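You operate a simulated robot arm through the tools that you are given. There is no shell and no other tool. Be economical: measure what you need, move in short steps, check, and stop when the job is done.

You are at the controls of a simulated robot arm. One attempt, no reset.

TASK
Press the glides on the slide home at the card's force.
Fine: all of them in one cycle; the force card gives the force for how many there are; switch the press on; pull the slide out afterwards.

The check looks at the end state, three seconds after you hand in, the way a careful person would. Anything else that was tipped, shoved, dropped, spilled or broken makes it a failure.

THE ROBOT
A 6-joint arm with a two-finger parallel gripper, fixed in place. Base frame: the origin is at the foot of the arm, x ahead of it, y to its left, z up; the work surface is at about z = 0. Units: m, degrees, N and s.
With the tool pointing down near the work surface it reaches from about 0.14 to 0.58 m from the base axis. Its first joint turns from -66.0 to 66.0 degrees. Payload 2.1 kg.
The tool frame sits at the grasp point between the pads (the TCP): z along the fingers, y along the line on which they close. The tips reach 0.03 m beyond it. The gripper opens to 0.094 m. The fingers are 0.028 m wide and 0.01 m thick; the gripper's body (0.05 by 0.096 m) begins 0.055 m behind the TCP.
Orientation is told as [roll, pitch, yaw] about the base's x, y, z axes, in that order, counted from this pose: with the fingers straight down and closing along the base's y, the tool's x points along the base's -x, its y along +y and its z along -z.

THE INTERFACE
- The arm moves only by the tool play_rows. Its argument "series" is a list of rows, each a list of 7 numbers: the turn, a rotation vector about the base's x, y, z in units of 6 degrees (1.0 is 6 degrees), then the shift along the base's x, y, z in units of 25 mm (1.0 is 25 mm), then the finger opening in m, from 0 to 0.094. In form: [[rx, ry, rz, x, y, z, claw], ...]. A call has 1 to 10 rows; each row shifts and turns the commanded pose from where the row before left it. A call with a number of a shift or a turn outside -1 to 1 is refused whole. Rows are played at 5 a second. More than 0.05 m and 8.6 degrees between two rows, or a gripper value outside its range, and nothing of the call is played. A pose out of reach is approached as far as the arm can. The call stops where the force on the tool passes 70 N (or 10 N more than at its start, if that is more) or the arm is blocked; 0.2 s more then pass. Each finger travels about 0.072 m/s and halts on what it meets, pressing with about 27 N; the grip force reading is that of the motor and also rises with nothing between the fingers. The clock runs only during rows and for 0.2 s after the last one: add rows that do not move to give the fingers time. The reply holds the time, the measured pose of the TCP, the force on the tool along the base axes, the opening and the grip force, in the units named above and with some noise, with the torque about the TCP (base axes, N m) and any sound that the robot's microphone picked up.
- Cameras (640 x 400 px; columns grow to the right, rows downward): "scene" is fixed at [0.0532, -0.3691, 0.4924]; the picture's right is [0.80, -0.59, 0.00], its down [-0.29, -0.40, -0.87] and it looks along [0.52, 0.70, -0.49] (base axes); focal length 325 px, centre (320, 200). "wrist" rides on the gripper at [0.076, 0.014, -0.103] in the tool frame; the picture's right is [-0.18, 0.98, 0.00], its down [-0.75, -0.14, -0.64] and it looks along [-0.63, -0.12, 0.77] (tool axes); focal length 243 px, centre (320, 200). There is no depth. A picture from a camera that has moved, and an enlarged one, comes with that camera's place and axes in the base frame and with its lens.
- camera(camera): a new picture of that camera. The clock stands still meanwhile.
- enlarge(camera, box): a new picture of the part [left, top, right, bottom] of that camera's present view, enlarged. The clock stands still meanwhile.
- job_done(): hands the job in; it is judged then, once.

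Go step by step. Nothing tells you positions but the pictures and the camera data: compare them with the known pose of the tool, close in by small moves and look again before you grip or let go. The budget is 120 turns and 68 pictures, counting those below and the enlarged ones. Unless the task says otherwise, let go and move clear before handing in, and close with one line.

The tools are called by a JSON object that holds its "name" and its "arguments". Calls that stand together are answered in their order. play_rows: Moves the arm, as the interface text tells. Its arguments: {"type":"object","properties":{"series":{"type":"array"}},"required":["series"]} The other tools are called the same way: camera (camera) takes a picture; enlarge (camera, box) takes an enlarged picture of a part of a camera's view; job_done () hands the job in.

At the start:

```text
time: 0.0
tool_pos: [0.3185, 0.1717, 0.2887]
tool_rot: [-0.1, -0.1, 0.0]
wrist_force: [0.2, -0.1, -0.8]
moment: [0.01, 0.03, 0.02]
grip_width: 0.0939
grip_force: 0.1
```

scene: 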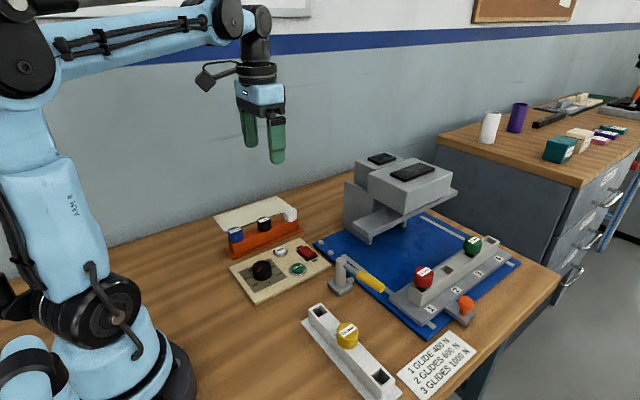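
wrist: 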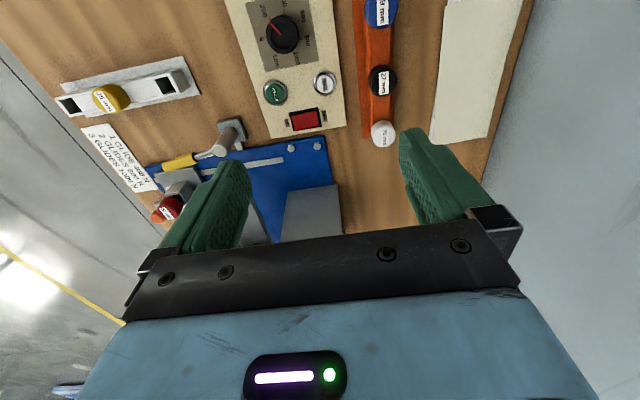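

I see a press on a blue plate with a slide carrying glides, a control panel with a dial and buttons, a force card, and a lever with a yellow handle. I'll look closer at each before moving.

{"name": "enlarge", "arguments": {"camera": "scene", "box": [300, 140, 540, 340]}}

{"name": "enlarge", "arguments": {"camera": "scene", "box": [200, 190, 360, 310]}}

{"name": "enlarge", "arguments": {"camera": "scene", "box": [280, 280, 500, 400]}}

{"name": "enlarge", "arguments": {"camera": "wrist", "box": [210, 0, 410, 150]}}

```text
2.00 times, centred on (420, 240) of scene
camera zoom: at [0.0532, -0.3691, 0.4924], right [0.8, -0.59, 0.0], down [-0.29, -0.4, -0.87], along [0.52, 0.7, -0.49], focal length 650 px, centre (120, 120)
```

zoom: 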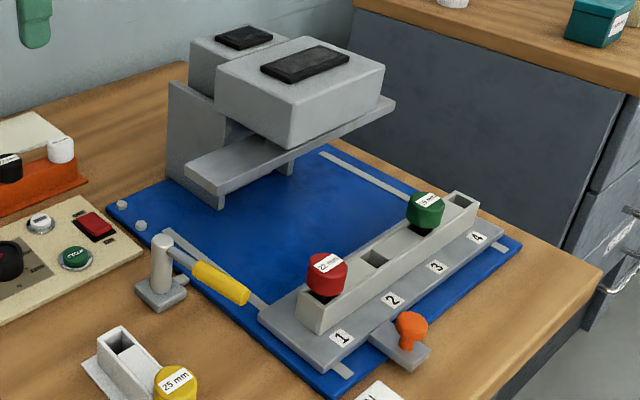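

```text
3.33 times, centred on (280, 250) of scene
camera zoom: at [0.0532, -0.3691, 0.4924], right [0.8, -0.59, 0.0], down [-0.29, -0.4, -0.87], along [0.52, 0.7, -0.49], focal length 1084 px, centre (453, 33)
```

zoom: 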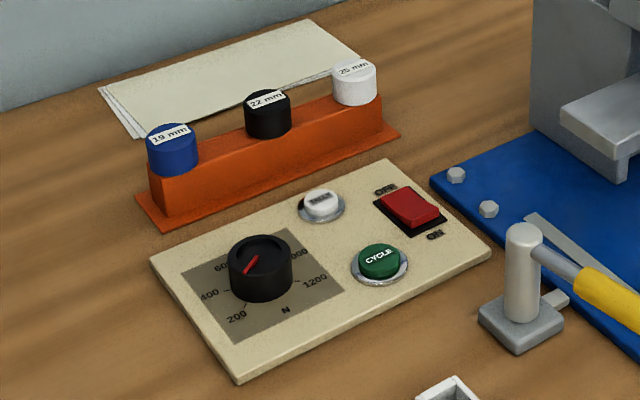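

```text
2.91 times, centred on (390, 340) of scene
camera zoom: at [0.0532, -0.3691, 0.4924], right [0.8, -0.59, 0.0], down [-0.29, -0.4, -0.87], along [0.52, 0.7, -0.49], focal length 946 px, centre (116, -207)
```

zoom: 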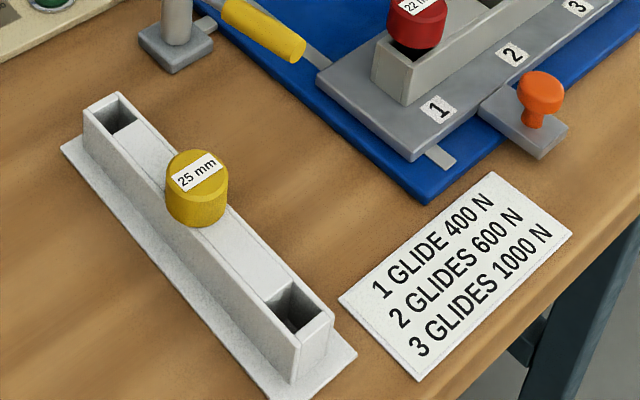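

```text
2.67 times, centred on (310, 75) of wrist
camera zoom: at [0.242, 0.1853, 0.3915], right [0.18, 0.98, 0.0], down [0.75, -0.14, 0.64], along [0.63, -0.12, -0.77], focal length 647 px, centre (347, 533)
```

zoom: 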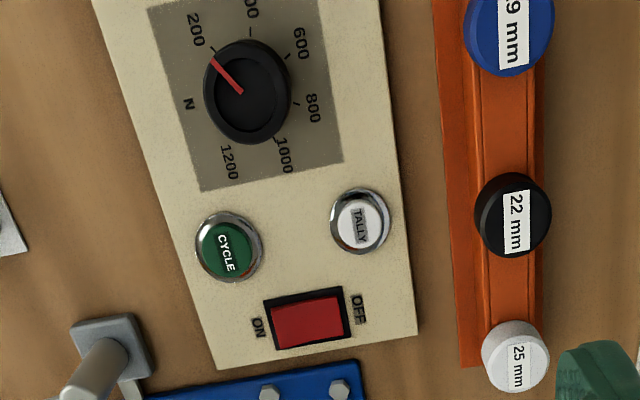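

The slide carries two glides (red at 1, green at 3), so 600 N looks right. I'll bring the wrist camera over the lever and slide to see the details.

{"name": "play_rows", "arguments": {"series": [[0, 0, 0, 0, -1, 0, 0.094], [0, 0, 0, 0, -1, 0, 0.094], [0, 0, 0, 0, -1, 0, 0.094], [0, 0, 0, 0, -1, 0, 0.094], [0, 0, 0, 0, -1, 0, 0.094], [0, 0, 0, 0, -1, 0, 0.094], [0, 0, 0, 0, -1, 0, 0.094], [0, 0, 0, 0, -1, 0, 0.094]]}}

{"name": "camera", "arguments": {"camera": "wrist"}}

{"name": "enlarge", "arguments": {"camera": "wrist", "box": [200, 0, 440, 150]}}

```text
time: 1.8
tool_pos: [0.3186, -0.0282, 0.2878]
tool_rot: [0.0, -0.1, 0.0]
wrist_force: [0.5, -1.2, -0.3]
moment: [-0.02, -0.01, -0.01]
grip_width: 0.0939
grip_force: 0.1
```

```text
61 pictures are left
camera wrist: at [0.2418, -0.0144, 0.3909], right [0.18, 0.98, 0.0], down [0.75, -0.14, 0.64], along [0.63, -0.12, -0.77], focal length 243 px, centre (320, 200)
```

wrist: 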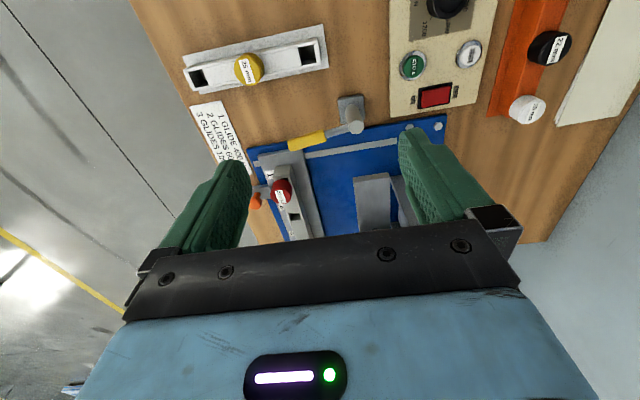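

```text
2.67 times, centred on (320, 75) of wrist
camera zoom: at [0.2418, -0.0144, 0.3909], right [0.18, 0.98, 0.0], down [0.75, -0.14, 0.64], along [0.63, -0.12, -0.77], focal length 647 px, centre (320, 533)
```

zoom: 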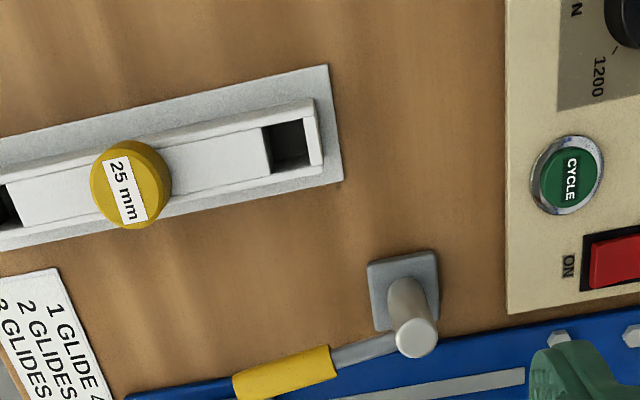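

The lever's arm points along the rail toward the slide. I'll move back and lower for a view of the lever, slide and rails together.

{"name": "play_rows", "arguments": {"series": [[0, 0, 0, -1, -0.5, -0.5, 0.094], [0, 0, 0, -1, -0.5, -0.5, 0.094], [0, 0, 0, -1, -0.5, -0.5, 0.094], [0, 0, 0, -1, -0.5, -0.5, 0.094]]}}

{"name": "enlarge", "arguments": {"camera": "wrist", "box": [180, 50, 460, 225]}}

{"name": "enlarge", "arguments": {"camera": "scene", "box": [320, 230, 420, 310]}}

```text
time: 2.8
tool_pos: [0.2184, -0.0788, 0.2405]
tool_rot: [0.1, -0.1, 0.0]
wrist_force: [-0.3, 0.6, 0.0]
moment: [-0.04, 0.03, -0.01]
grip_width: 0.0941
grip_force: 0.1
```

```text
2.29 times, centred on (320, 138) of wrist
camera zoom: at [0.1422, -0.0647, 0.3439], right [0.18, 0.98, 0.0], down [0.75, -0.14, 0.64], along [0.63, -0.12, -0.77], focal length 555 px, centre (320, 343)
```

zoom: 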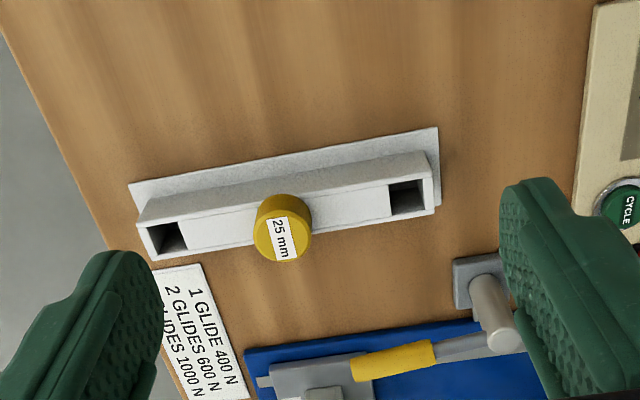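

```text
5.00 times, centred on (370, 270) of scene
camera zoom: at [0.0532, -0.3691, 0.4924], right [0.8, -0.59, 0.0], down [-0.29, -0.4, -0.87], along [0.52, 0.7, -0.49], focal length 1626 px, centre (70, -150)
```

zoom: 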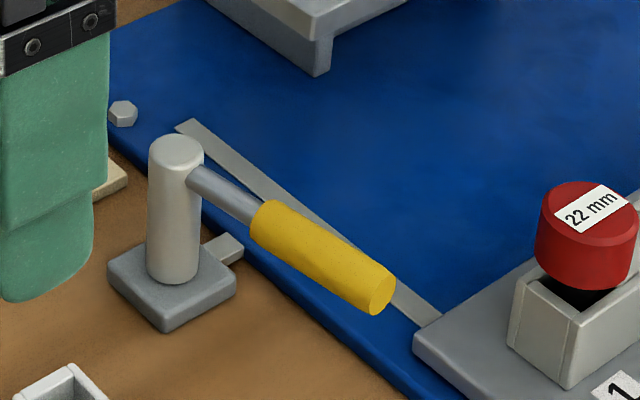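

The lever post has a small tongue pointing toward the slide's path, so it is likely a lock for the slide once it's in. Next I check the slide's pockets for any other glides, and the panel.

{"name": "enlarge", "arguments": {"camera": "scene", "box": [390, 220, 518, 300]}}

{"name": "enlarge", "arguments": {"camera": "scene", "box": [330, 140, 474, 230]}}

```text
5.00 times, centred on (454, 260) of scene
camera zoom: at [0.0532, -0.3691, 0.4924], right [0.8, -0.59, 0.0], down [-0.29, -0.4, -0.87], along [0.52, 0.7, -0.49], focal length 1626 px, centre (-350, -100)
```

zoom: 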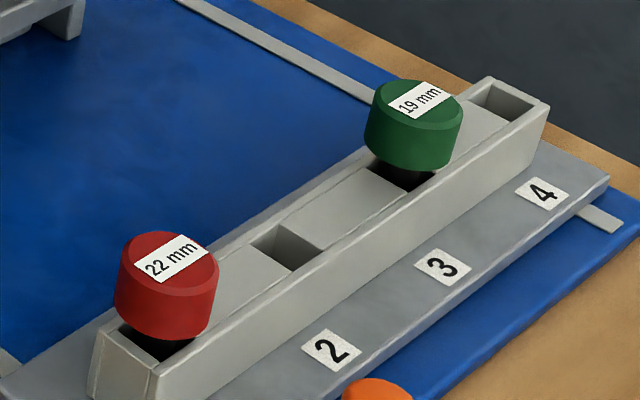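

```text
4.44 times, centred on (402, 185) of scene
camera zoom: at [0.0532, -0.3691, 0.4924], right [0.8, -0.59, 0.0], down [-0.29, -0.4, -0.87], along [0.52, 0.7, -0.49], focal length 1445 px, centre (-44, 267)
```

zoom: 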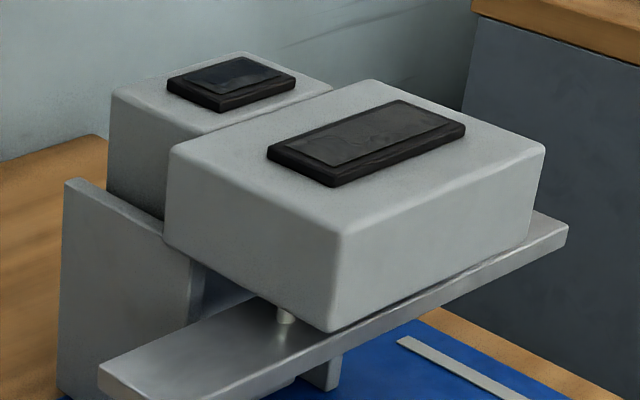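

Just the red and green glides are on the slide and pockets 2 and 4 are empty, so it's 600 N. First I'll hover over the dial at about (0.27, 0.134).

{"name": "play_rows", "arguments": {"series": [[0, 0, 0, 0.23, 0.94, -0.3, 0.065], [0, 0, 0, 0.23, 0.94, -0.3, 0.065], [0, 0, 0, 0.23, 0.94, -0.3, 0.065], [0, 0, 0, 0.23, 0.94, -0.5, 0.065], [0, 0, 0, 0.23, 0.94, -0.5, 0.065], [0, 0, 0, 0.23, 0.94, -0.5, 0.065], [0, 0, 0, 0.23, 0.94, -0.5, 0.065], [0, 0, 0, 0.23, 0.94, -0.5, 0.065], [0, 0, 0, 0.23, 0.94, -0.5, 0.065]]}}

{"name": "camera", "arguments": {"camera": "wrist"}}

{"name": "enlarge", "arguments": {"camera": "scene", "box": [200, 170, 360, 290]}}

```text
time: 4.8
tool_pos: [0.2698, 0.1326, 0.1425]
tool_rot: [-0.1, -0.1, -0.1]
wrist_force: [-0.9, 0.3, 0.4]
moment: [0.0, -0.02, -0.03]
grip_width: 0.0651
grip_force: 0.1
```

```text
55 pictures are left
camera wrist: at [0.194, 0.1474, 0.245], right [0.18, 0.98, 0.0], down [0.75, -0.14, 0.64], along [0.63, -0.12, -0.77], focal length 243 px, centre (320, 200)
```

wrist: 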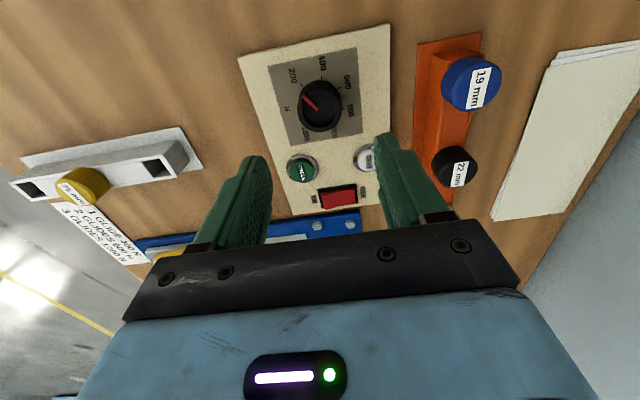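

```text
3.33 times, centred on (280, 230) of scene
camera zoom: at [0.0532, -0.3691, 0.4924], right [0.8, -0.59, 0.0], down [-0.29, -0.4, -0.87], along [0.52, 0.7, -0.49], focal length 1084 px, centre (453, 100)
```

zoom: 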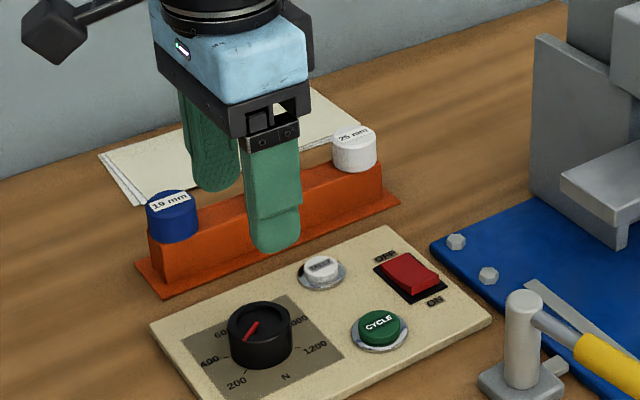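

The dial is centered near (0.262, 0.134). I enlarge it to read the angles between 200 and 600.

{"name": "enlarge", "arguments": {"camera": "wrist", "box": [256, 50, 384, 130]}}

```text
5.00 times, centred on (320, 90) of wrist
camera zoom: at [0.194, 0.1474, 0.245], right [0.18, 0.98, 0.0], down [0.75, -0.14, 0.64], along [0.63, -0.12, -0.77], focal length 1213 px, centre (320, 750)
```

zoom: 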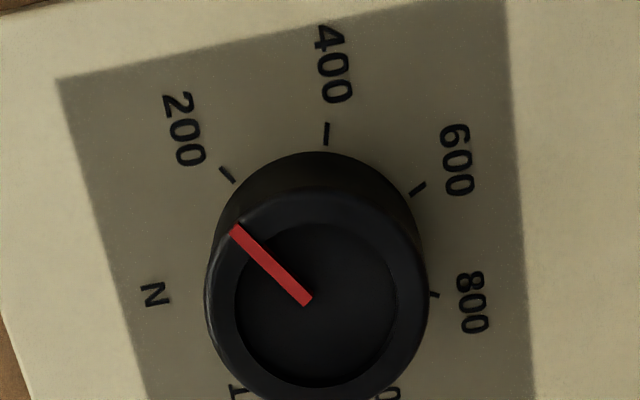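

Ticks are about 54° apart and the pointer is at 200, so 600 needs about −108° (clockwise from above). I'll pre-turn the gripper +54° and come down around the knob at (0.266, 0.1335).

{"name": "play_rows", "arguments": {"series": [[0, 0, 1, -0.15, 0.03, 0, 0.065], [0, 0, 1, 0, 0, -0.3, 0.065], [0, 0, 1, 0, 0, -0.3, 0.065], [0, 0, 1, 0, 0, -0.3, 0.065], [0, 0, 1, 0, 0, -0.3, 0.065], [0, 0, 1, 0, 0, -0.3, 0.065], [0, 0, 1, 0, 0, -0.3, 0.065], [0, 0, 1, 0, 0, -0.3, 0.065], [0, 0, 1, 0, 0, -0.3, 0.065], [0, 0, 0, 0, 0, 0, 0.065]]}}

{"name": "camera", "arguments": {"camera": "wrist"}}

{"name": "enlarge", "arguments": {"camera": "scene", "box": [200, 170, 360, 290]}}

```text
time: 7.0
tool_pos: [0.2661, 0.1341, 0.0804]
tool_rot: [0.0, -0.1, 54.1]
wrist_force: [-0.1, 1.0, 0.5]
moment: [0.01, -0.01, 0.0]
grip_width: 0.0652
grip_force: 0.0
```

```text
52 pictures are left
camera wrist: at [0.2096, 0.0803, 0.1832], right [-0.69, 0.73, 0.0], down [0.56, 0.53, 0.64], along [0.47, 0.44, -0.77], focal length 243 px, centre (320, 200)
```

wrist: 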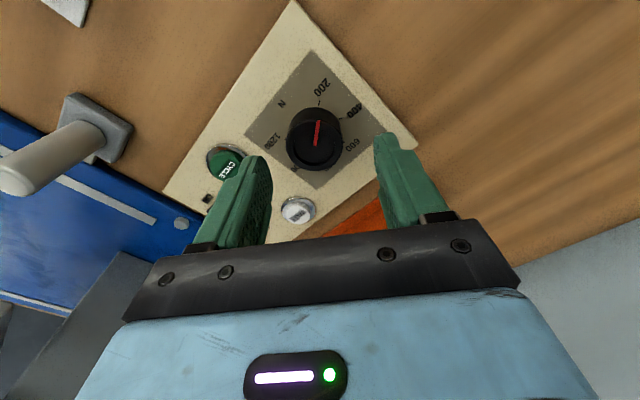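

```text
3.33 times, centred on (280, 230) of scene
camera zoom: at [0.0532, -0.3691, 0.4924], right [0.8, -0.59, 0.0], down [-0.29, -0.4, -0.87], along [0.52, 0.7, -0.49], focal length 1084 px, centre (453, 100)
```

zoom: 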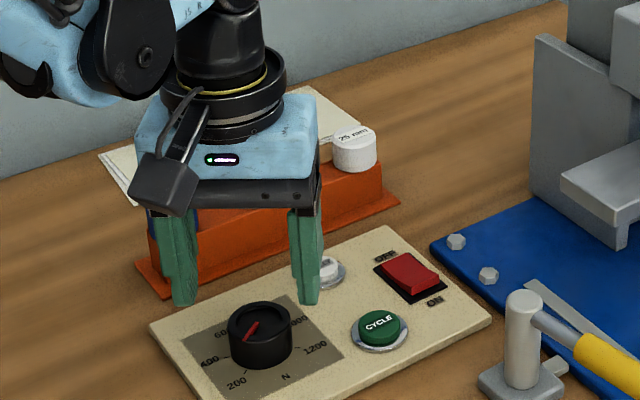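

The knob sits between the fingers, perhaps 3 mm toward −y. I descend to about z = 0.048.

{"name": "play_rows", "arguments": {"series": [[0, 0, 0, 0.02, -0.1, -0.4, 0.065], [0, 0, 0, 0, 0, -0.4, 0.065], [0, 0, 0, 0, 0, -0.4, 0.065], [0, 0, 0, 0, 0, -0.1, 0.065], [0, 0, 0, 0, 0, 0, 0.065]]}}

{"name": "enlarge", "arguments": {"camera": "scene", "box": [200, 170, 360, 290]}}

{"name": "enlarge", "arguments": {"camera": "wrist", "box": [160, 80, 480, 280]}}

```text
time: 8.2
tool_pos: [0.2679, 0.1326, 0.0489]
tool_rot: [0.1, -0.1, 54.1]
wrist_force: [-0.6, -0.2, 0.4]
moment: [0.0, -0.02, 0.01]
grip_width: 0.0648
grip_force: 0.1
```

```text
3.33 times, centred on (280, 230) of scene
camera zoom: at [0.0532, -0.3691, 0.4924], right [0.8, -0.59, 0.0], down [-0.29, -0.4, -0.87], along [0.52, 0.7, -0.49], focal length 1084 px, centre (453, 100)
```

zoom: 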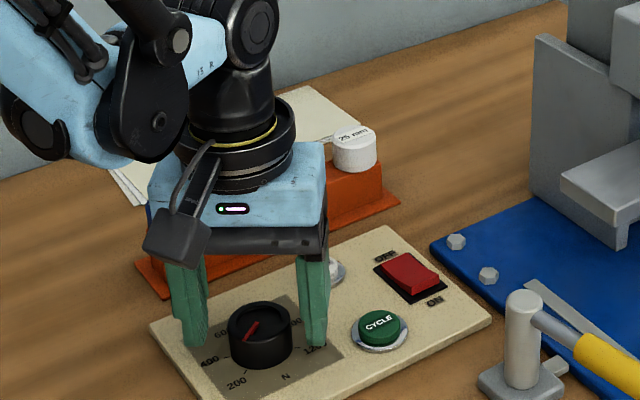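

```text
2.00 times, centred on (320, 180) of wrist
camera zoom: at [0.2115, 0.0785, 0.1507], right [-0.69, 0.73, 0.0], down [0.56, 0.53, 0.64], along [0.47, 0.44, -0.77], focal length 485 px, centre (320, 240)
```

zoom: 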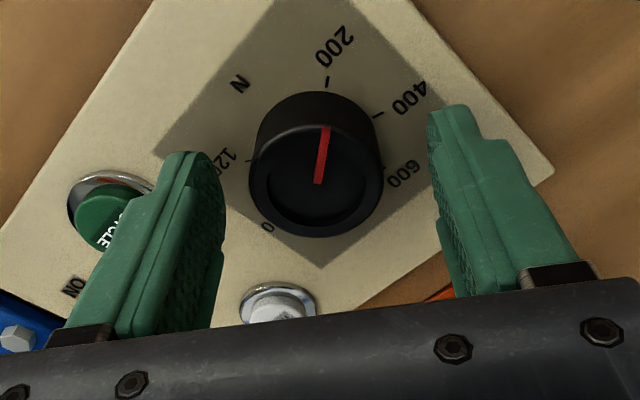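

Slight re-centering, then close on the knob.

{"name": "play_rows", "arguments": {"series": [[0, 0, 0, -0.08, -0.12, 0, 0.065], [0, 0, 0, 0, 0, 0, 0.045], [0, 0, 0, 0, 0, 0, 0.034], [0, 0, 0, 0, 0, 0, 0.03], [0, 0, 0, 0, 0, 0, 0.03]]}}

```text
time: 9.4
tool_pos: [0.2665, 0.1278, 0.0484]
tool_rot: [-0.3, 0.0, 53.8]
wrist_force: [21.3, -15.6, -5.3]
moment: [0.45, -0.3, -0.21]
grip_width: 0.0395
grip_force: 45.2
```

One finger is leaning on the knob (about 26 N sideways), so I shift 1.5 mm toward that side and watch the force.

{"name": "play_rows", "arguments": {"series": [[0, 0, 0, 0.05, -0.035, 0, 0.03], [0, 0, 0, 0, 0, 0, 0.03]]}}

```text
time: 10.0
tool_pos: [0.2664, 0.1275, 0.0479]
tool_rot: [0.0, -0.1, 54.0]
wrist_force: [18.7, -3.0, 23.2]
moment: [-0.56, 0.02, -0.27]
grip_width: 0.0391
grip_force: 45.1
```

There's now an upward force too; I look before going on.

{"name": "enlarge", "arguments": {"camera": "wrist", "box": [160, 80, 480, 280]}}

{"name": "enlarge", "arguments": {"camera": "scene", "box": [216, 220, 312, 280]}}

```text
2.00 times, centred on (320, 180) of wrist
camera zoom: at [0.21, 0.0742, 0.1512], right [-0.69, 0.73, 0.0], down [0.56, 0.53, 0.64], along [0.47, 0.44, -0.77], focal length 485 px, centre (320, 240)
```

zoom: 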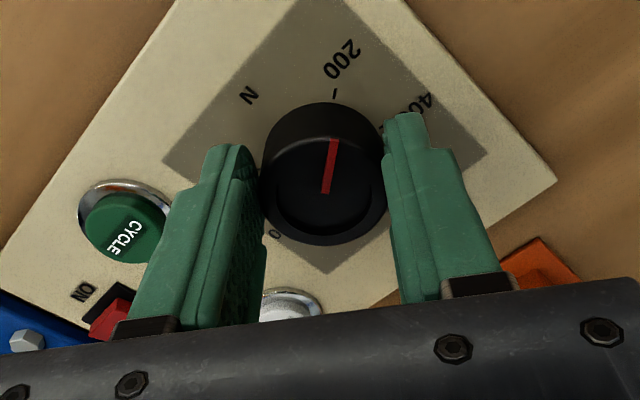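

```text
6.67 times, centred on (264, 250) of scene
camera zoom: at [0.0532, -0.3691, 0.4924], right [0.8, -0.59, 0.0], down [-0.29, -0.4, -0.87], along [0.52, 0.7, -0.49], focal length 2168 px, centre (693, -133)
```

zoom: 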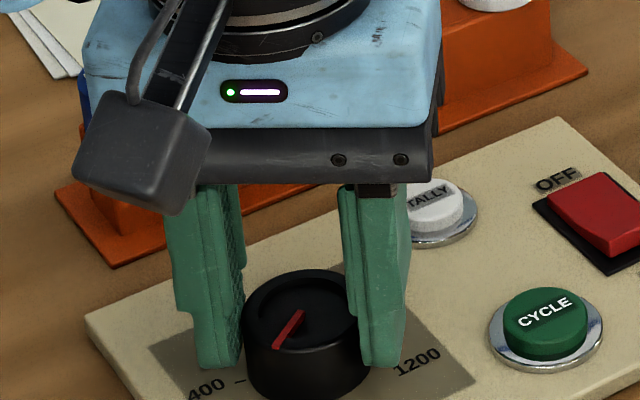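

The knob is held between the pads. I try a first turn of −12° and compare.

{"name": "play_rows", "arguments": {"series": [[0, 0, -1, 0, 0, 0, 0.03], [0, 0, -1, 0, 0, 0, 0.03], [0, 0, 0, 0, 0, 0, 0.03]]}}

{"name": "enlarge", "arguments": {"camera": "wrist", "box": [160, 80, 480, 280]}}

```text
time: 10.8
tool_pos: [0.2655, 0.1293, 0.0476]
tool_rot: [0.4, -0.2, 42.1]
wrist_force: [-2.4, 20.3, 14.3]
moment: [0.78, -0.66, 0.07]
grip_width: 0.0394
grip_force: 45.0
```

```text
2.00 times, centred on (320, 180) of wrist
camera zoom: at [0.1996, 0.087, 0.1508], right [-0.52, 0.85, 0.01], down [0.66, 0.4, 0.64], along [0.55, 0.34, -0.77], focal length 485 px, centre (320, 240)
```

zoom: 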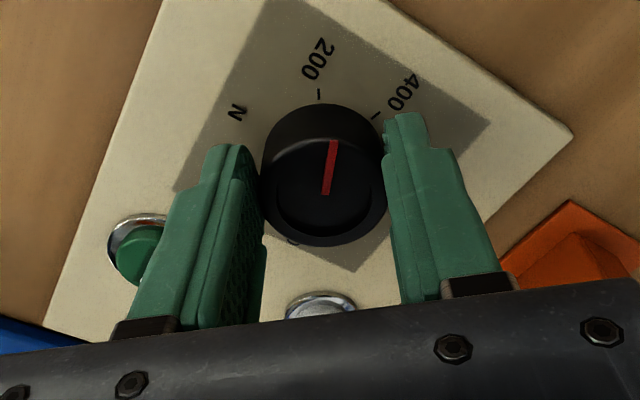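

The knob turns with the gripper. I continue.

{"name": "play_rows", "arguments": {"series": [[0, 0, -1, 0, 0, 0, 0.03], [0, 0, -1, 0, 0, 0, 0.03], [0, 0, -1, 0, 0, 0, 0.03], [0, 0, -1, 0, 0, 0, 0.03], [0, 0, -1, 0, 0, 0, 0.03], [0, 0, -1, 0, 0, 0, 0.03], [0, 0, -1, 0, 0, 0, 0.03], [0, 0, 0, 0, 0, 0, 0.03]]}}

{"name": "play_rows", "arguments": {"series": [[0, 0, -1, 0, 0, 0, 0.03], [0, 0, -1, 0, 0, 0, 0.03], [0, 0, -1, 0, 0, 0, 0.03], [0, 0, -1, 0, 0, 0, 0.03], [0, 0, -1, 0, 0, 0, 0.03], [0, 0, -1, 0, 0, 0, 0.03], [0, 0, -1, 0, 0, 0, 0.03], [0, 0, 0, 0, 0, 0, 0.03]]}}

{"name": "enlarge", "arguments": {"camera": "wrist", "box": [160, 80, 480, 280]}}

```text
time: 12.6
tool_pos: [0.2654, 0.1321, 0.0483]
tool_rot: [1.1, 0.3, 0.0]
wrist_force: [-12.6, 43.3, 9.9]
moment: [0.66, 1.21, 0.21]
grip_width: 0.04
grip_force: 45.6
```

```text
time: 14.4
tool_pos: [0.269, 0.132, 0.0486]
tool_rot: [1.3, 0.2, -42.0]
wrist_force: [22.0, 53.8, 13.8]
moment: [0.68, -0.78, 0.08]
grip_width: 0.0391
grip_force: 44.6
```

```text
2.00 times, centred on (320, 180) of wrist
camera zoom: at [0.2212, 0.1919, 0.1525], right [0.79, 0.61, 0.02], down [0.46, -0.62, 0.63], along [0.4, -0.49, -0.77], focal length 485 px, centre (320, 240)
```

zoom: 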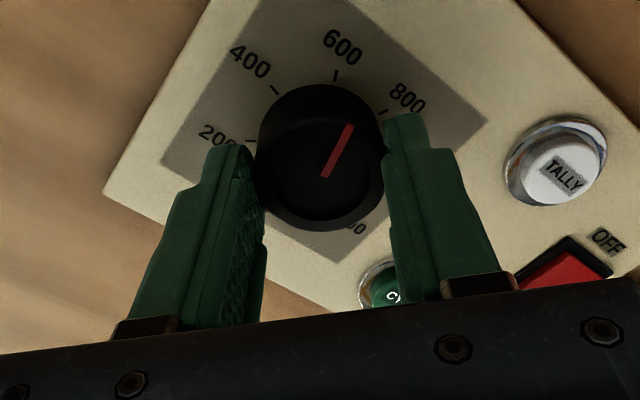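

The pointer is close to 600, maybe a bit beyond. I take a closer look.

{"name": "enlarge", "arguments": {"camera": "wrist", "box": [262, 80, 390, 200]}}

{"name": "enlarge", "arguments": {"camera": "scene", "box": [216, 220, 312, 280]}}

```text
3.33 times, centred on (326, 140) of wrist
camera zoom: at [0.2212, 0.1919, 0.1525], right [0.79, 0.61, 0.02], down [0.46, -0.62, 0.63], along [0.4, -0.49, -0.77], focal length 809 px, centre (300, 400)
```

zoom: 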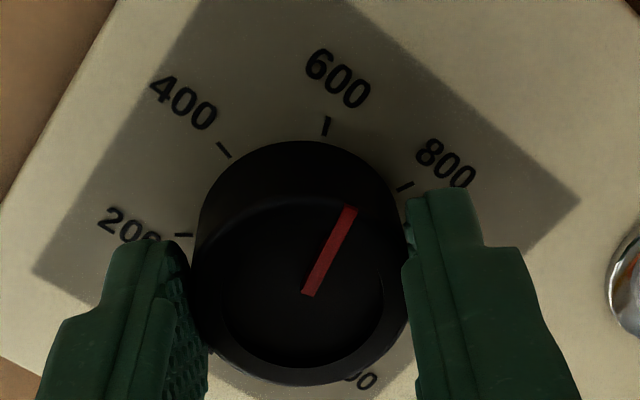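

```text
6.67 times, centred on (264, 250) of scene
camera zoom: at [0.0532, -0.3692, 0.4924], right [0.8, -0.59, 0.0], down [-0.29, -0.4, -0.87], along [0.52, 0.7, -0.49], focal length 2168 px, centre (693, -133)
```

zoom: 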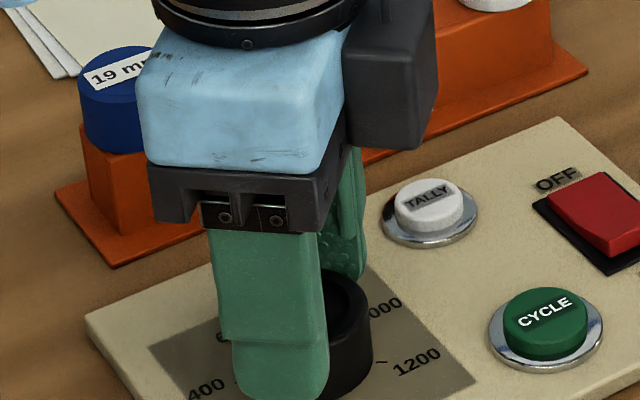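

By mapping ticks and pointer to the panel plane, the pointer is about 9° past 600. I turn back 9° and measure again.

{"name": "play_rows", "arguments": {"series": [[0, 0, 0.75, 0.0, 0.05, 0, 0.03], [0, 0, 0.75, 0.0, 0.05, 0, 0.03], [0, 0, 0, 0, 0, 0, 0.03]]}}

{"name": "enlarge", "arguments": {"camera": "wrist", "box": [262, 80, 390, 200]}}

```text
time: 15.2
tool_pos: [0.2685, 0.1335, 0.0491]
tool_rot: [1.1, -0.1, -32.9]
wrist_force: [34.5, 42.6, -20.4]
moment: [0.87, 0.4, 0.07]
grip_width: 0.0394
grip_force: 45.0
```

```text
3.33 times, centred on (326, 140) of wrist
camera zoom: at [0.2118, 0.1844, 0.1519], right [0.69, 0.72, 0.02], down [0.55, -0.54, 0.64], along [0.48, -0.43, -0.77], focal length 809 px, centre (300, 400)
```

zoom: 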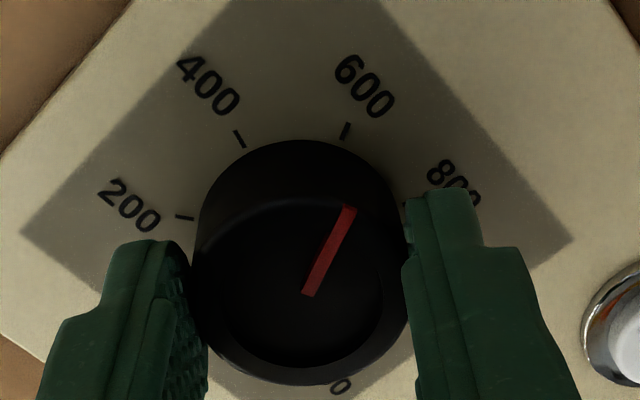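

Pointer now reads about 64.7° against 64.3° for the 600 tick. I release and rise, then check.

{"name": "play_rows", "arguments": {"series": [[0, 0, 0, 0, 0, 0, 0.045], [0, 0, 0, 0, 0, 0, 0.065], [0, 0, 0, 0, 0, 0.5, 0.065], [0, 0, 0, 0, 0, 0.9, 0.065], [0, 0, 0.9, 0, 0, 0.9, 0.065], [0, 0, 0.9, -0.4, 0, 0.9, 0.065], [0, 0, 0.9, -0.4, 0, 0, 0.065], [0, 0, 0.9, -0.4, 0, 0, 0.065], [0, 0, 0.9, -0.4, 0, 0, 0.065], [0, 0, 1, -0.4, 0, 0, 0.03]]}}

{"name": "enlarge", "arguments": {"camera": "wrist", "box": [256, 50, 384, 170]}}

{"name": "enlarge", "arguments": {"camera": "scene", "box": [216, 220, 312, 280]}}

```text
time: 17.4
tool_pos: [0.2166, 0.1311, 0.1299]
tool_rot: [0.0, -0.1, 0.1]
wrist_force: [0.4, -0.5, 0.0]
moment: [-0.02, -0.03, -0.03]
grip_width: 0.0299
grip_force: 0.2
```

```text
3.33 times, centred on (320, 110) of wrist
camera zoom: at [0.1399, 0.1445, 0.2318], right [0.18, 0.98, 0.0], down [0.75, -0.14, 0.64], along [0.63, -0.12, -0.77], focal length 809 px, centre (320, 500)
```

zoom: 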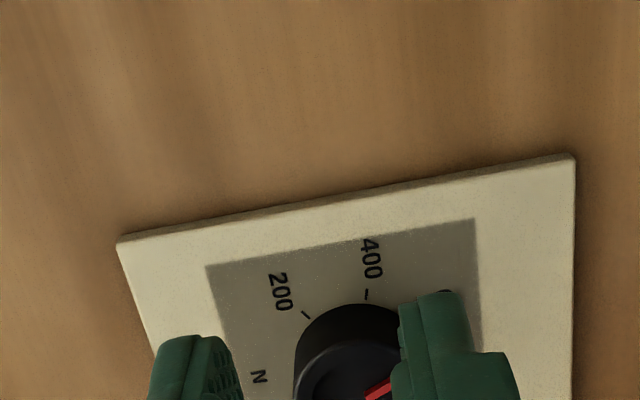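

```text
6.67 times, centred on (264, 250) of scene
camera zoom: at [0.0532, -0.3691, 0.4924], right [0.8, -0.59, 0.0], down [-0.29, -0.4, -0.87], along [0.52, 0.7, -0.49], focal length 2168 px, centre (693, -133)
```

zoom: 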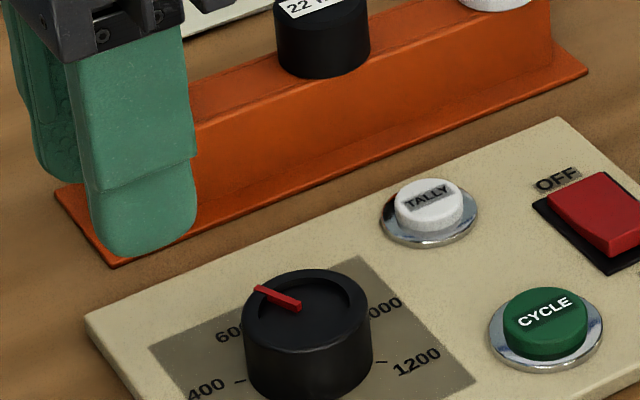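

The scene view agrees: pointer at 600 N. Now I close the fingers and hover near the rocker switch for a close look.

{"name": "play_rows", "arguments": {"series": [[0, 0, 0, 1, 0, 0, 0.0], [0, 0, 0, 1, 0, 0, 0.0], [0, 0, 0, 1, 0, 0, 0.0], [0, 0, 0, 1, 0, 0, 0.0], [0, 0, 0, 1, -0.24, 0, 0.0], [0, 0, 0, 0, 0, -0.8, 0.0], [0, 0, 0, 0, 0, 0, 0.0]]}}

{"name": "camera", "arguments": {"camera": "wrist"}}

```text
time: 19.0
tool_pos: [0.341, 0.1225, 0.1099]
tool_rot: [-0.1, -0.1, 0.0]
wrist_force: [0.9, -0.7, -0.3]
moment: [-0.01, 0.0, -0.02]
grip_width: 0.0
grip_force: 26.8
```

```text
39 pictures are left
camera wrist: at [0.2649, 0.1372, 0.2115], right [0.18, 0.98, 0.0], down [0.75, -0.14, 0.64], along [0.63, -0.12, -0.77], focal length 243 px, centre (320, 200)
```

wrist: 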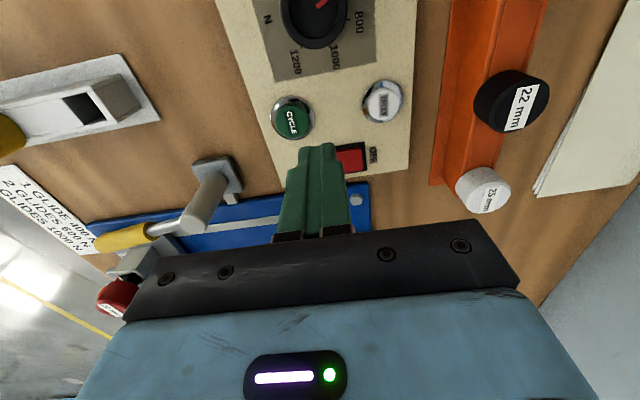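

The rocker is at about x=0.378 with its ON half around y=0.12. I move over it and come down gradually.

{"name": "play_rows", "arguments": {"series": [[0, 0, 0, 0.74, -0.04, 0, 0.0], [0, 0, 0, 0.74, -0.04, 0, 0.0], [0, 0, 0, 0, 0, -0.7, 0.0], [0, 0, 0, 0, 0, -0.7, 0.0], [0, 0, 0, 0, 0, -0.3, 0.0], [0, 0, 0, 0, 0, 0, 0.0]]}}

{"name": "enlarge", "arguments": {"camera": "scene", "box": [240, 210, 352, 280]}}

```text
time: 20.4
tool_pos: [0.3789, 0.1222, 0.0672]
tool_rot: [0.1, -0.1, 0.0]
wrist_force: [-0.7, 0.2, -0.1]
moment: [0.02, 0.0, 0.01]
grip_width: 0.0
grip_force: 26.9
```

```text
5.71 times, centred on (296, 245) of scene
camera zoom: at [0.0532, -0.3691, 0.4924], right [0.8, -0.59, 0.0], down [-0.29, -0.4, -0.87], along [0.52, 0.7, -0.49], focal length 1858 px, centre (457, -57)
```

zoom: 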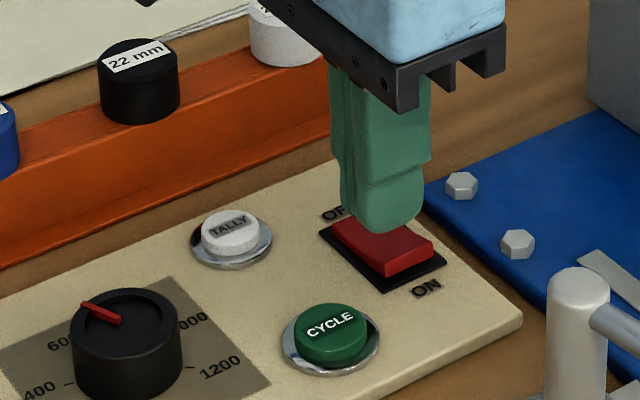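

Scene and wrist estimates of the rocker disagree by about 1 cm, so I check with the wrist camera from here.

{"name": "enlarge", "arguments": {"camera": "wrist", "box": [240, 100, 400, 200]}}

```text
4.00 times, centred on (320, 150) of wrist
camera zoom: at [0.3026, 0.1357, 0.1687], right [0.18, 0.98, 0.0], down [0.75, -0.14, 0.64], along [0.63, -0.12, -0.77], focal length 970 px, centre (320, 400)
```

zoom: 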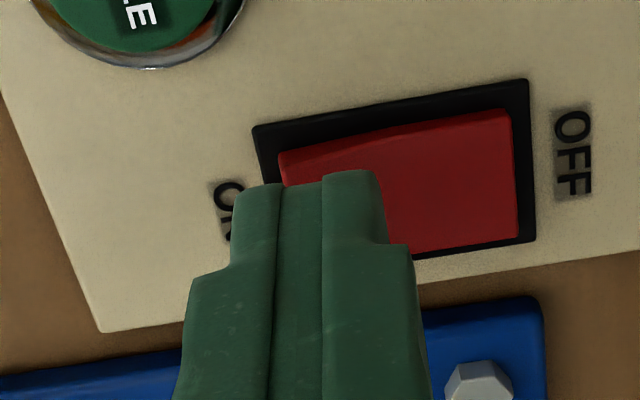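

In the wrist view the tips are over the ON half (rocker spans x 0.367–0.395, y 0.117–0.153). I press down in small steps.

{"name": "play_rows", "arguments": {"series": [[0, 0, 0, 0.04, -0.04, -0.2, 0.0], [0, 0, 0, 0, 0, -0.15, 0.0], [0, 0, 0, 0, 0, -0.15, 0.0], [0, 0, 0, 0, 0, 0, 0.0]]}}

```text
time: 21.4
tool_pos: [0.3788, 0.1207, 0.0532]
tool_rot: [0.0, -0.1, 0.0]
wrist_force: [-0.1, -0.4, 0.3]
moment: [0.01, -0.03, -0.02]
grip_width: 0.0002
grip_force: 26.9
```

{"name": "play_rows", "arguments": {"series": [[0, 0, 0, 0, 0, -0.1, 0.0], [0, 0, 0, 0, 0, -0.1, 0.0], [0, 0, 0, 0, 0, 0, 0.0]]}}

{"name": "enlarge", "arguments": {"camera": "scene", "box": [240, 210, 352, 280]}}

```text
time: 22.2
tool_pos: [0.3781, 0.121, 0.0489]
tool_rot: [-0.1, -0.1, -0.1]
wrist_force: [-0.2, 0.5, 0.2]
moment: [0.03, -0.03, -0.02]
grip_width: 0.0
grip_force: 27.4
```

```text
5.71 times, centred on (296, 245) of scene
camera zoom: at [0.0532, -0.3691, 0.4924], right [0.8, -0.59, 0.0], down [-0.29, -0.4, -0.87], along [0.52, 0.7, -0.49], focal length 1858 px, centre (457, -57)
```

zoom: 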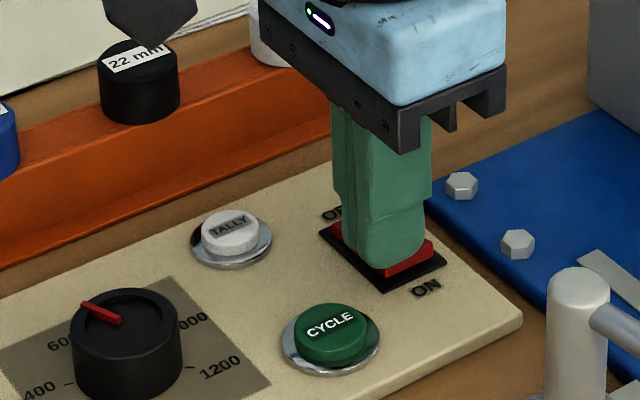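

Tips are just at the rocker; continuing down.

{"name": "play_rows", "arguments": {"series": [[0, 0, 0, 0, 0, -0.1, 0.0], [0, 0, 0, 0, 0, -0.1, 0.0], [0, 0, 0, 0, 0, 0, 0.0]]}}

```text
time: 23.1
tool_pos: [0.3787, 0.1213, 0.0464]
tool_rot: [0.0, 0.0, -0.2]
wrist_force: [-1.7, -0.8, 22.2]
moment: [0.2, -0.05, 0.05]
grip_width: 0.0
grip_force: 26.9
stopped in row 3: the force on the tool passed its limit at 73 N (the readings are from after the stop); the commanded pose is now the measured one
```

Contact with force; I lift and check the rocker.

{"name": "play_rows", "arguments": {"series": [[0, 0, 0, 0, 0, 0.6, 0.0], [0, 0, 0, -0.5, 0, 0.6, 0.0], [0, 0, 0, -1, 0, 0.3, 0.0], [0, 0, 0, -0.5, 0, 0, 0.0]]}}

{"name": "enlarge", "arguments": {"camera": "scene", "box": [240, 210, 352, 280]}}

{"name": "enlarge", "arguments": {"camera": "wrist", "box": [230, 80, 420, 200]}}

```text
time: 24.1
tool_pos: [0.3293, 0.1193, 0.0833]
tool_rot: [0.0, 0.0, 0.0]
wrist_force: [0.3, 0.4, 0.4]
moment: [-0.03, -0.01, -0.01]
grip_width: 0.0
grip_force: 26.9
```

```text
5.71 times, centred on (296, 245) of scene
camera zoom: at [0.0532, -0.3691, 0.4924], right [0.8, -0.59, 0.0], down [-0.29, -0.4, -0.87], along [0.52, 0.7, -0.49], focal length 1858 px, centre (457, -57)
```

zoom: 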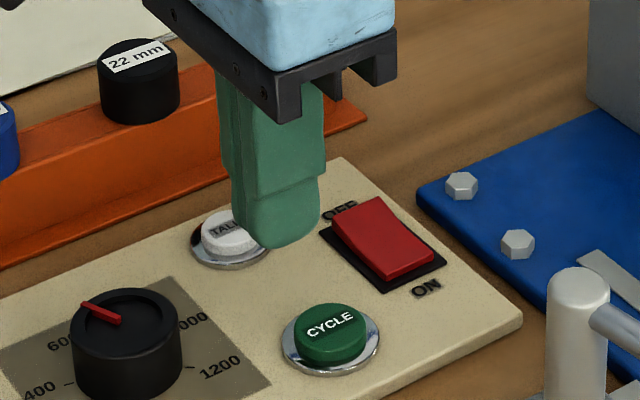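

```text
3.33 times, centred on (325, 140) of wrist
camera zoom: at [0.2537, 0.1335, 0.186], right [0.19, 0.98, 0.0], down [0.75, -0.14, 0.64], along [0.63, -0.12, -0.77], focal length 809 px, centre (303, 400)
```

zoom: 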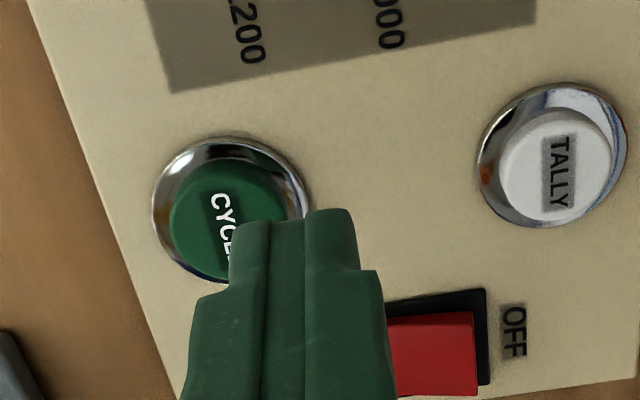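

The rocker now sits ON. Next I rise and move over toward the slide's orange handle to look closely.

{"name": "play_rows", "arguments": {"series": [[0, 0, 0, 0, 0, 1, 0.03], [0, 0, 0, 0, 0, 1, 0.06], [0, 0, 0, 0, -1, 1, 0.06], [0, 0, 0, 0, -1, 1, 0.06], [0, 0, 0, 0, -1, 0, 0.06], [0, 0, 0, 0, -1, 0, 0.06], [0, 0, 0, 0, -1, 0, 0.06], [0, 0, 0, 0, -1, 0, 0.06], [0, 0, 0, 0, -1, 0, 0.06], [0, 0, 0, 0, -1, 0, 0.06]]}}

{"name": "play_rows", "arguments": {"series": [[0, 0, 0, 0.5, -1, -0.5, 0.06], [0, 0, 0, 0.5, -1, -0.5, 0.06], [0, 0, 0, 0.5, -1, 0, 0.06], [0, 0, 0, 0.5, -0.8, 0, 0.06]]}}

{"name": "camera", "arguments": {"camera": "wrist"}}

```text
time: 26.3
tool_pos: [0.3267, -0.0819, 0.1832]
tool_rot: [0.0, 0.1, 0.0]
wrist_force: [0.3, 0.4, -0.3]
moment: [-0.01, -0.01, -0.01]
grip_width: 0.06
grip_force: 0.1
```

```text
time: 27.3
tool_pos: [0.3756, -0.1746, 0.1586]
tool_rot: [0.1, 0.0, -0.1]
wrist_force: [1.2, -0.5, 0.1]
moment: [0.01, 0.02, 0.01]
grip_width: 0.0599
grip_force: 0.1
```

```text
33 pictures are left
camera wrist: at [0.3, -0.1602, 0.2616], right [0.19, 0.98, 0.0], down [0.75, -0.14, 0.64], along [0.63, -0.12, -0.77], focal length 243 px, centre (320, 200)
```

wrist: 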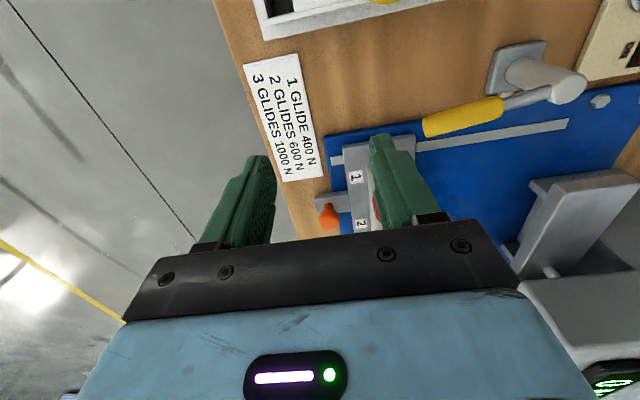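

The handle is at about (0.508, −0.19). I enlarge on it from both cameras before approaching.

{"name": "enlarge", "arguments": {"camera": "scene", "box": [410, 270, 506, 330]}}

{"name": "enlarge", "arguments": {"camera": "wrist", "box": [280, 130, 440, 230]}}

```text
6.67 times, centred on (458, 300) of scene
camera zoom: at [0.0532, -0.3691, 0.4924], right [0.8, -0.59, 0.0], down [-0.29, -0.4, -0.87], along [0.52, 0.7, -0.49], focal length 2168 px, centre (-600, -467)
```

zoom: 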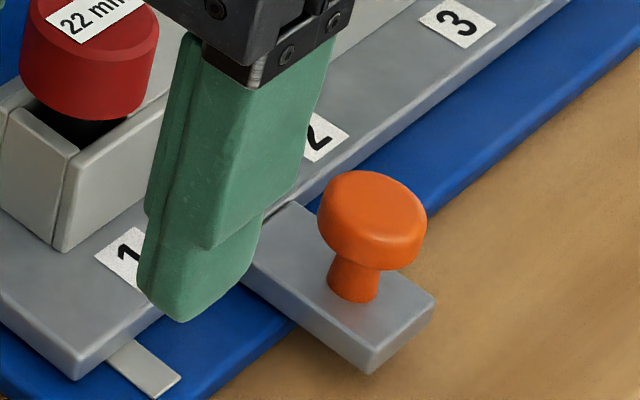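

```text
4.00 times, centred on (360, 180) of wrist
camera zoom: at [0.3, -0.1602, 0.2616], right [0.19, 0.98, 0.0], down [0.75, -0.14, 0.64], along [0.63, -0.12, -0.77], focal length 970 px, centre (160, 280)
```

zoom: 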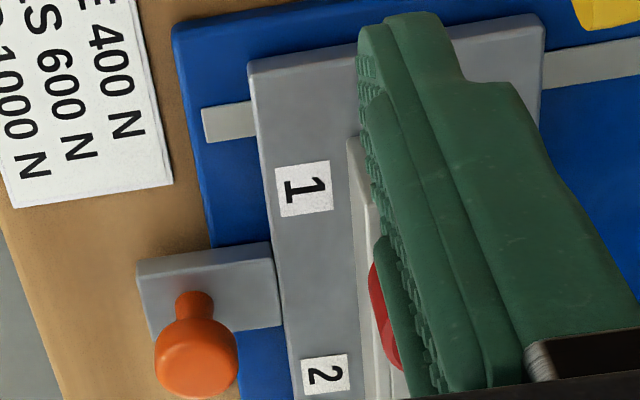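

The handle is a mushroom knob on a tab at about (0.51, −0.19). I'll turn the gripper 90° so it closes along x, keeping its body narrow toward the press, and hover over the knob.

{"name": "play_rows", "arguments": {"series": [[0, 0, 1, 0.3, -0.06, 0, 0.06], [0, 0, 1, 0.3, -0.06, 0, 0.06], [0, 0, 1, 0.3, -0.06, 0, 0.06], [0, 0, 1, 0.3, -0.06, 0, 0.06], [0, 0, 1, 0.3, -0.06, 0, 0.06], [0, 0, 1, 0.3, -0.06, 0, 0.06], [0, 0, 1, 0.3, -0.06, 0, 0.06], [0, 0, 1, 0.3, -0.06, 0, 0.06], [0, 0, 1, 0.3, -0.06, 0, 0.06], [0, 0, 1, 0.3, -0.06, 0, 0.06]]}}

{"name": "play_rows", "arguments": {"series": [[0, 0, 1, 0.48, 0, 0, 0.05], [0, 0, 1, 0.48, 0, 0, 0.05], [0, 0, 1, 0.48, 0, 0, 0.05], [0, 0, 1, 0.48, 0, 0, 0.05], [0, 0, 1, 0.48, 0, 0, 0.05], [0, 0, 0, 0, 0, 0, 0.05]]}}

{"name": "camera", "arguments": {"camera": "wrist"}}

```text
time: 29.5
tool_pos: [0.4536, -0.1887, 0.1577]
tool_rot: [0.0, 0.0, 60.1]
wrist_force: [0.0, 0.1, -0.2]
moment: [-0.03, 0.0, 0.0]
grip_width: 0.0601
grip_force: 0.2
```

```text
time: 30.9
tool_pos: [0.5137, -0.1893, 0.1571]
tool_rot: [0.1, 0.0, 90.0]
wrist_force: [-0.5, -0.6, 0.1]
moment: [0.01, 0.01, -0.01]
grip_width: 0.05
grip_force: 0.0
```

```text
30 pictures are left
camera wrist: at [0.5002, -0.2663, 0.26], right [-0.98, 0.18, 0.0], down [0.14, 0.75, 0.64], along [0.12, 0.63, -0.77], focal length 243 px, centre (320, 200)
```

wrist: 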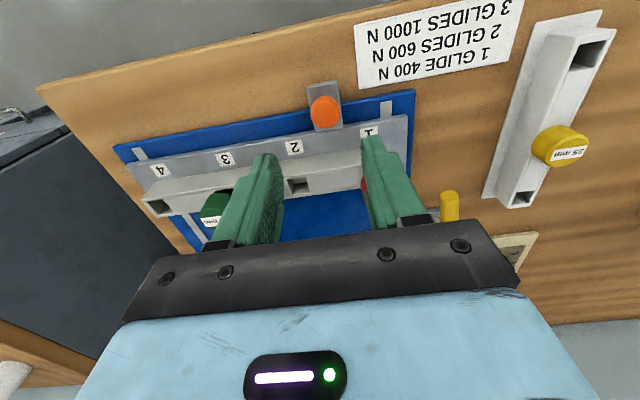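

Knob is right below at (0.511, −0.189). I descend with a 12° lean away from the press.

{"name": "play_rows", "arguments": {"series": [[1, 0, 0, -0.12, 0, -0.7, 0.05], [1, 0, 0, 0, 0, -0.7, 0.05], [0, 0, 0, 0, 0, -0.7, 0.05], [0, 0, 0, 0, 0, -0.7, 0.05], [0, 0, 0, 0, 0, -0.7, 0.05], [0, 0, 0, 0, 0, -0.3, 0.05], [0, 0, 0, 0, 0, 0, 0.05]]}}

{"name": "enlarge", "arguments": {"camera": "wrist", "box": [160, 60, 480, 260]}}

{"name": "enlarge", "arguments": {"camera": "scene", "box": [400, 240, 512, 330]}}

```text
time: 32.5
tool_pos: [0.5129, -0.1885, 0.0641]
tool_rot: [0.1, -12.1, 89.9]
wrist_force: [0.1, -0.1, -0.9]
moment: [-0.02, 0.03, -0.01]
grip_width: 0.0503
grip_force: 0.0
```

```text
2.00 times, centred on (320, 160) of wrist
camera zoom: at [0.4977, -0.285, 0.148], right [-0.98, 0.18, 0.04], down [0.14, 0.6, 0.78], along [0.12, 0.78, -0.62], focal length 485 px, centre (320, 280)
```

zoom: 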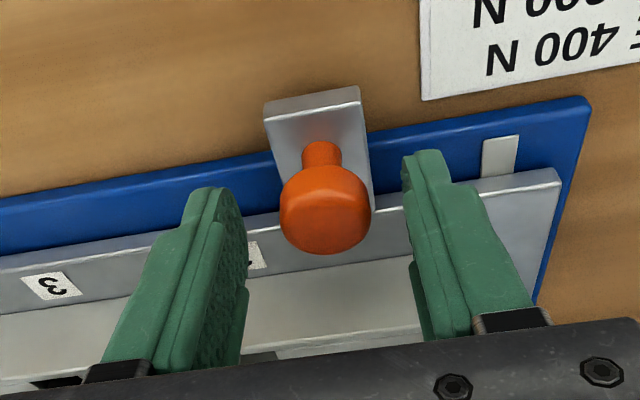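

```text
4.44 times, centred on (456, 285) of scene
camera zoom: at [0.0532, -0.3691, 0.4924], right [0.8, -0.59, 0.0], down [-0.29, -0.4, -0.87], along [0.52, 0.7, -0.49], focal length 1445 px, centre (-284, -178)
```

zoom: 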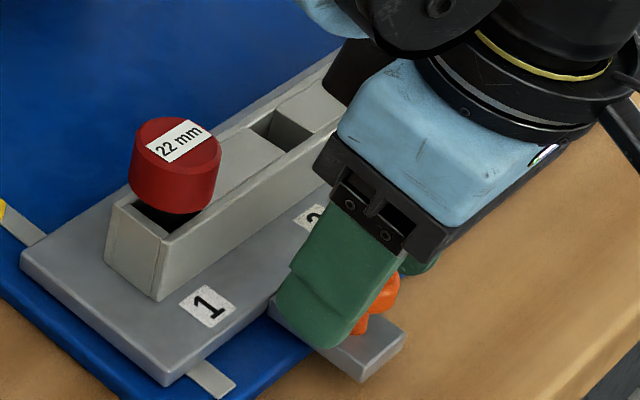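

Aligned; lower 12 mm, nudge −y 4 mm and close on the knob.

{"name": "play_rows", "arguments": {"series": [[0, 0, 0, -0.06, -0.16, -0.25, 0.05], [0, 0, 0, 0, 0, -0.23, 0.05], [0, 0, 0, 0, 0, 0, 0.036], [0, 0, 0, 0, 0, 0, 0.022], [0, 0, 0, 0, 0, 0, 0.02], [0, 0, 0, 0, 0, 0, 0.02]]}}

{"name": "enlarge", "arguments": {"camera": "wrist", "box": [160, 60, 480, 260]}}

```text
time: 33.9
tool_pos: [0.5102, -0.1938, 0.0518]
tool_rot: [0.1, -12.0, 90.0]
wrist_force: [-6.8, 0.7, -1.6]
moment: [0.02, 0.31, 0.34]
grip_width: 0.0294
grip_force: 44.7
```

```text
2.00 times, centred on (320, 160) of wrist
camera zoom: at [0.496, -0.2887, 0.1356], right [-0.98, 0.18, 0.04], down [0.14, 0.6, 0.78], along [0.12, 0.78, -0.62], focal length 485 px, centre (320, 280)
```

zoom: 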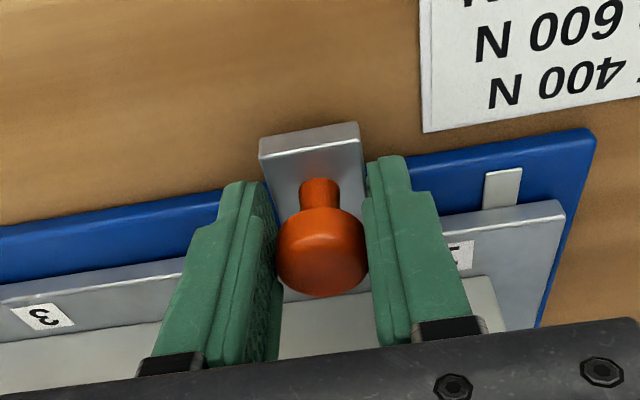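

Knob held at 29 mm. I push the slide in slowly.

{"name": "play_rows", "arguments": {"series": [[0, 0, 0, 0, 0.4, 0, 0.02], [0, 0, 0, 0, 0.4, 0, 0.02], [0, 0, 0, 0, 0.4, 0, 0.02], [0, 0, 0, 0, 0, 0, 0.02]]}}

{"name": "camera", "arguments": {"camera": "scene"}}

```text
time: 34.9
tool_pos: [0.5098, -0.1634, 0.0515]
tool_rot: [-0.1, -11.9, 90.0]
wrist_force: [-5.1, -1.8, 6.0]
moment: [-0.39, 0.06, 0.37]
grip_width: 0.0294
grip_force: 45.3
```

```text
26 pictures are left
```

scene: 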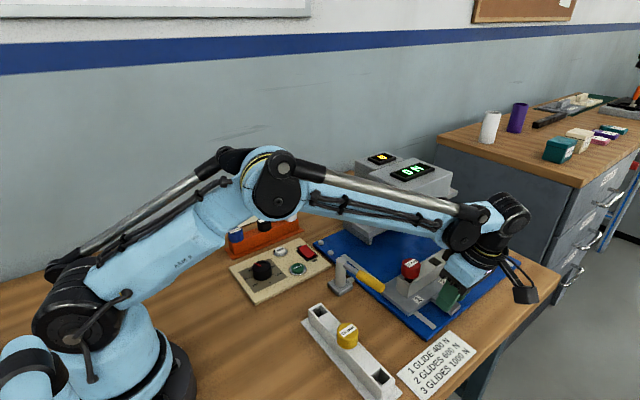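

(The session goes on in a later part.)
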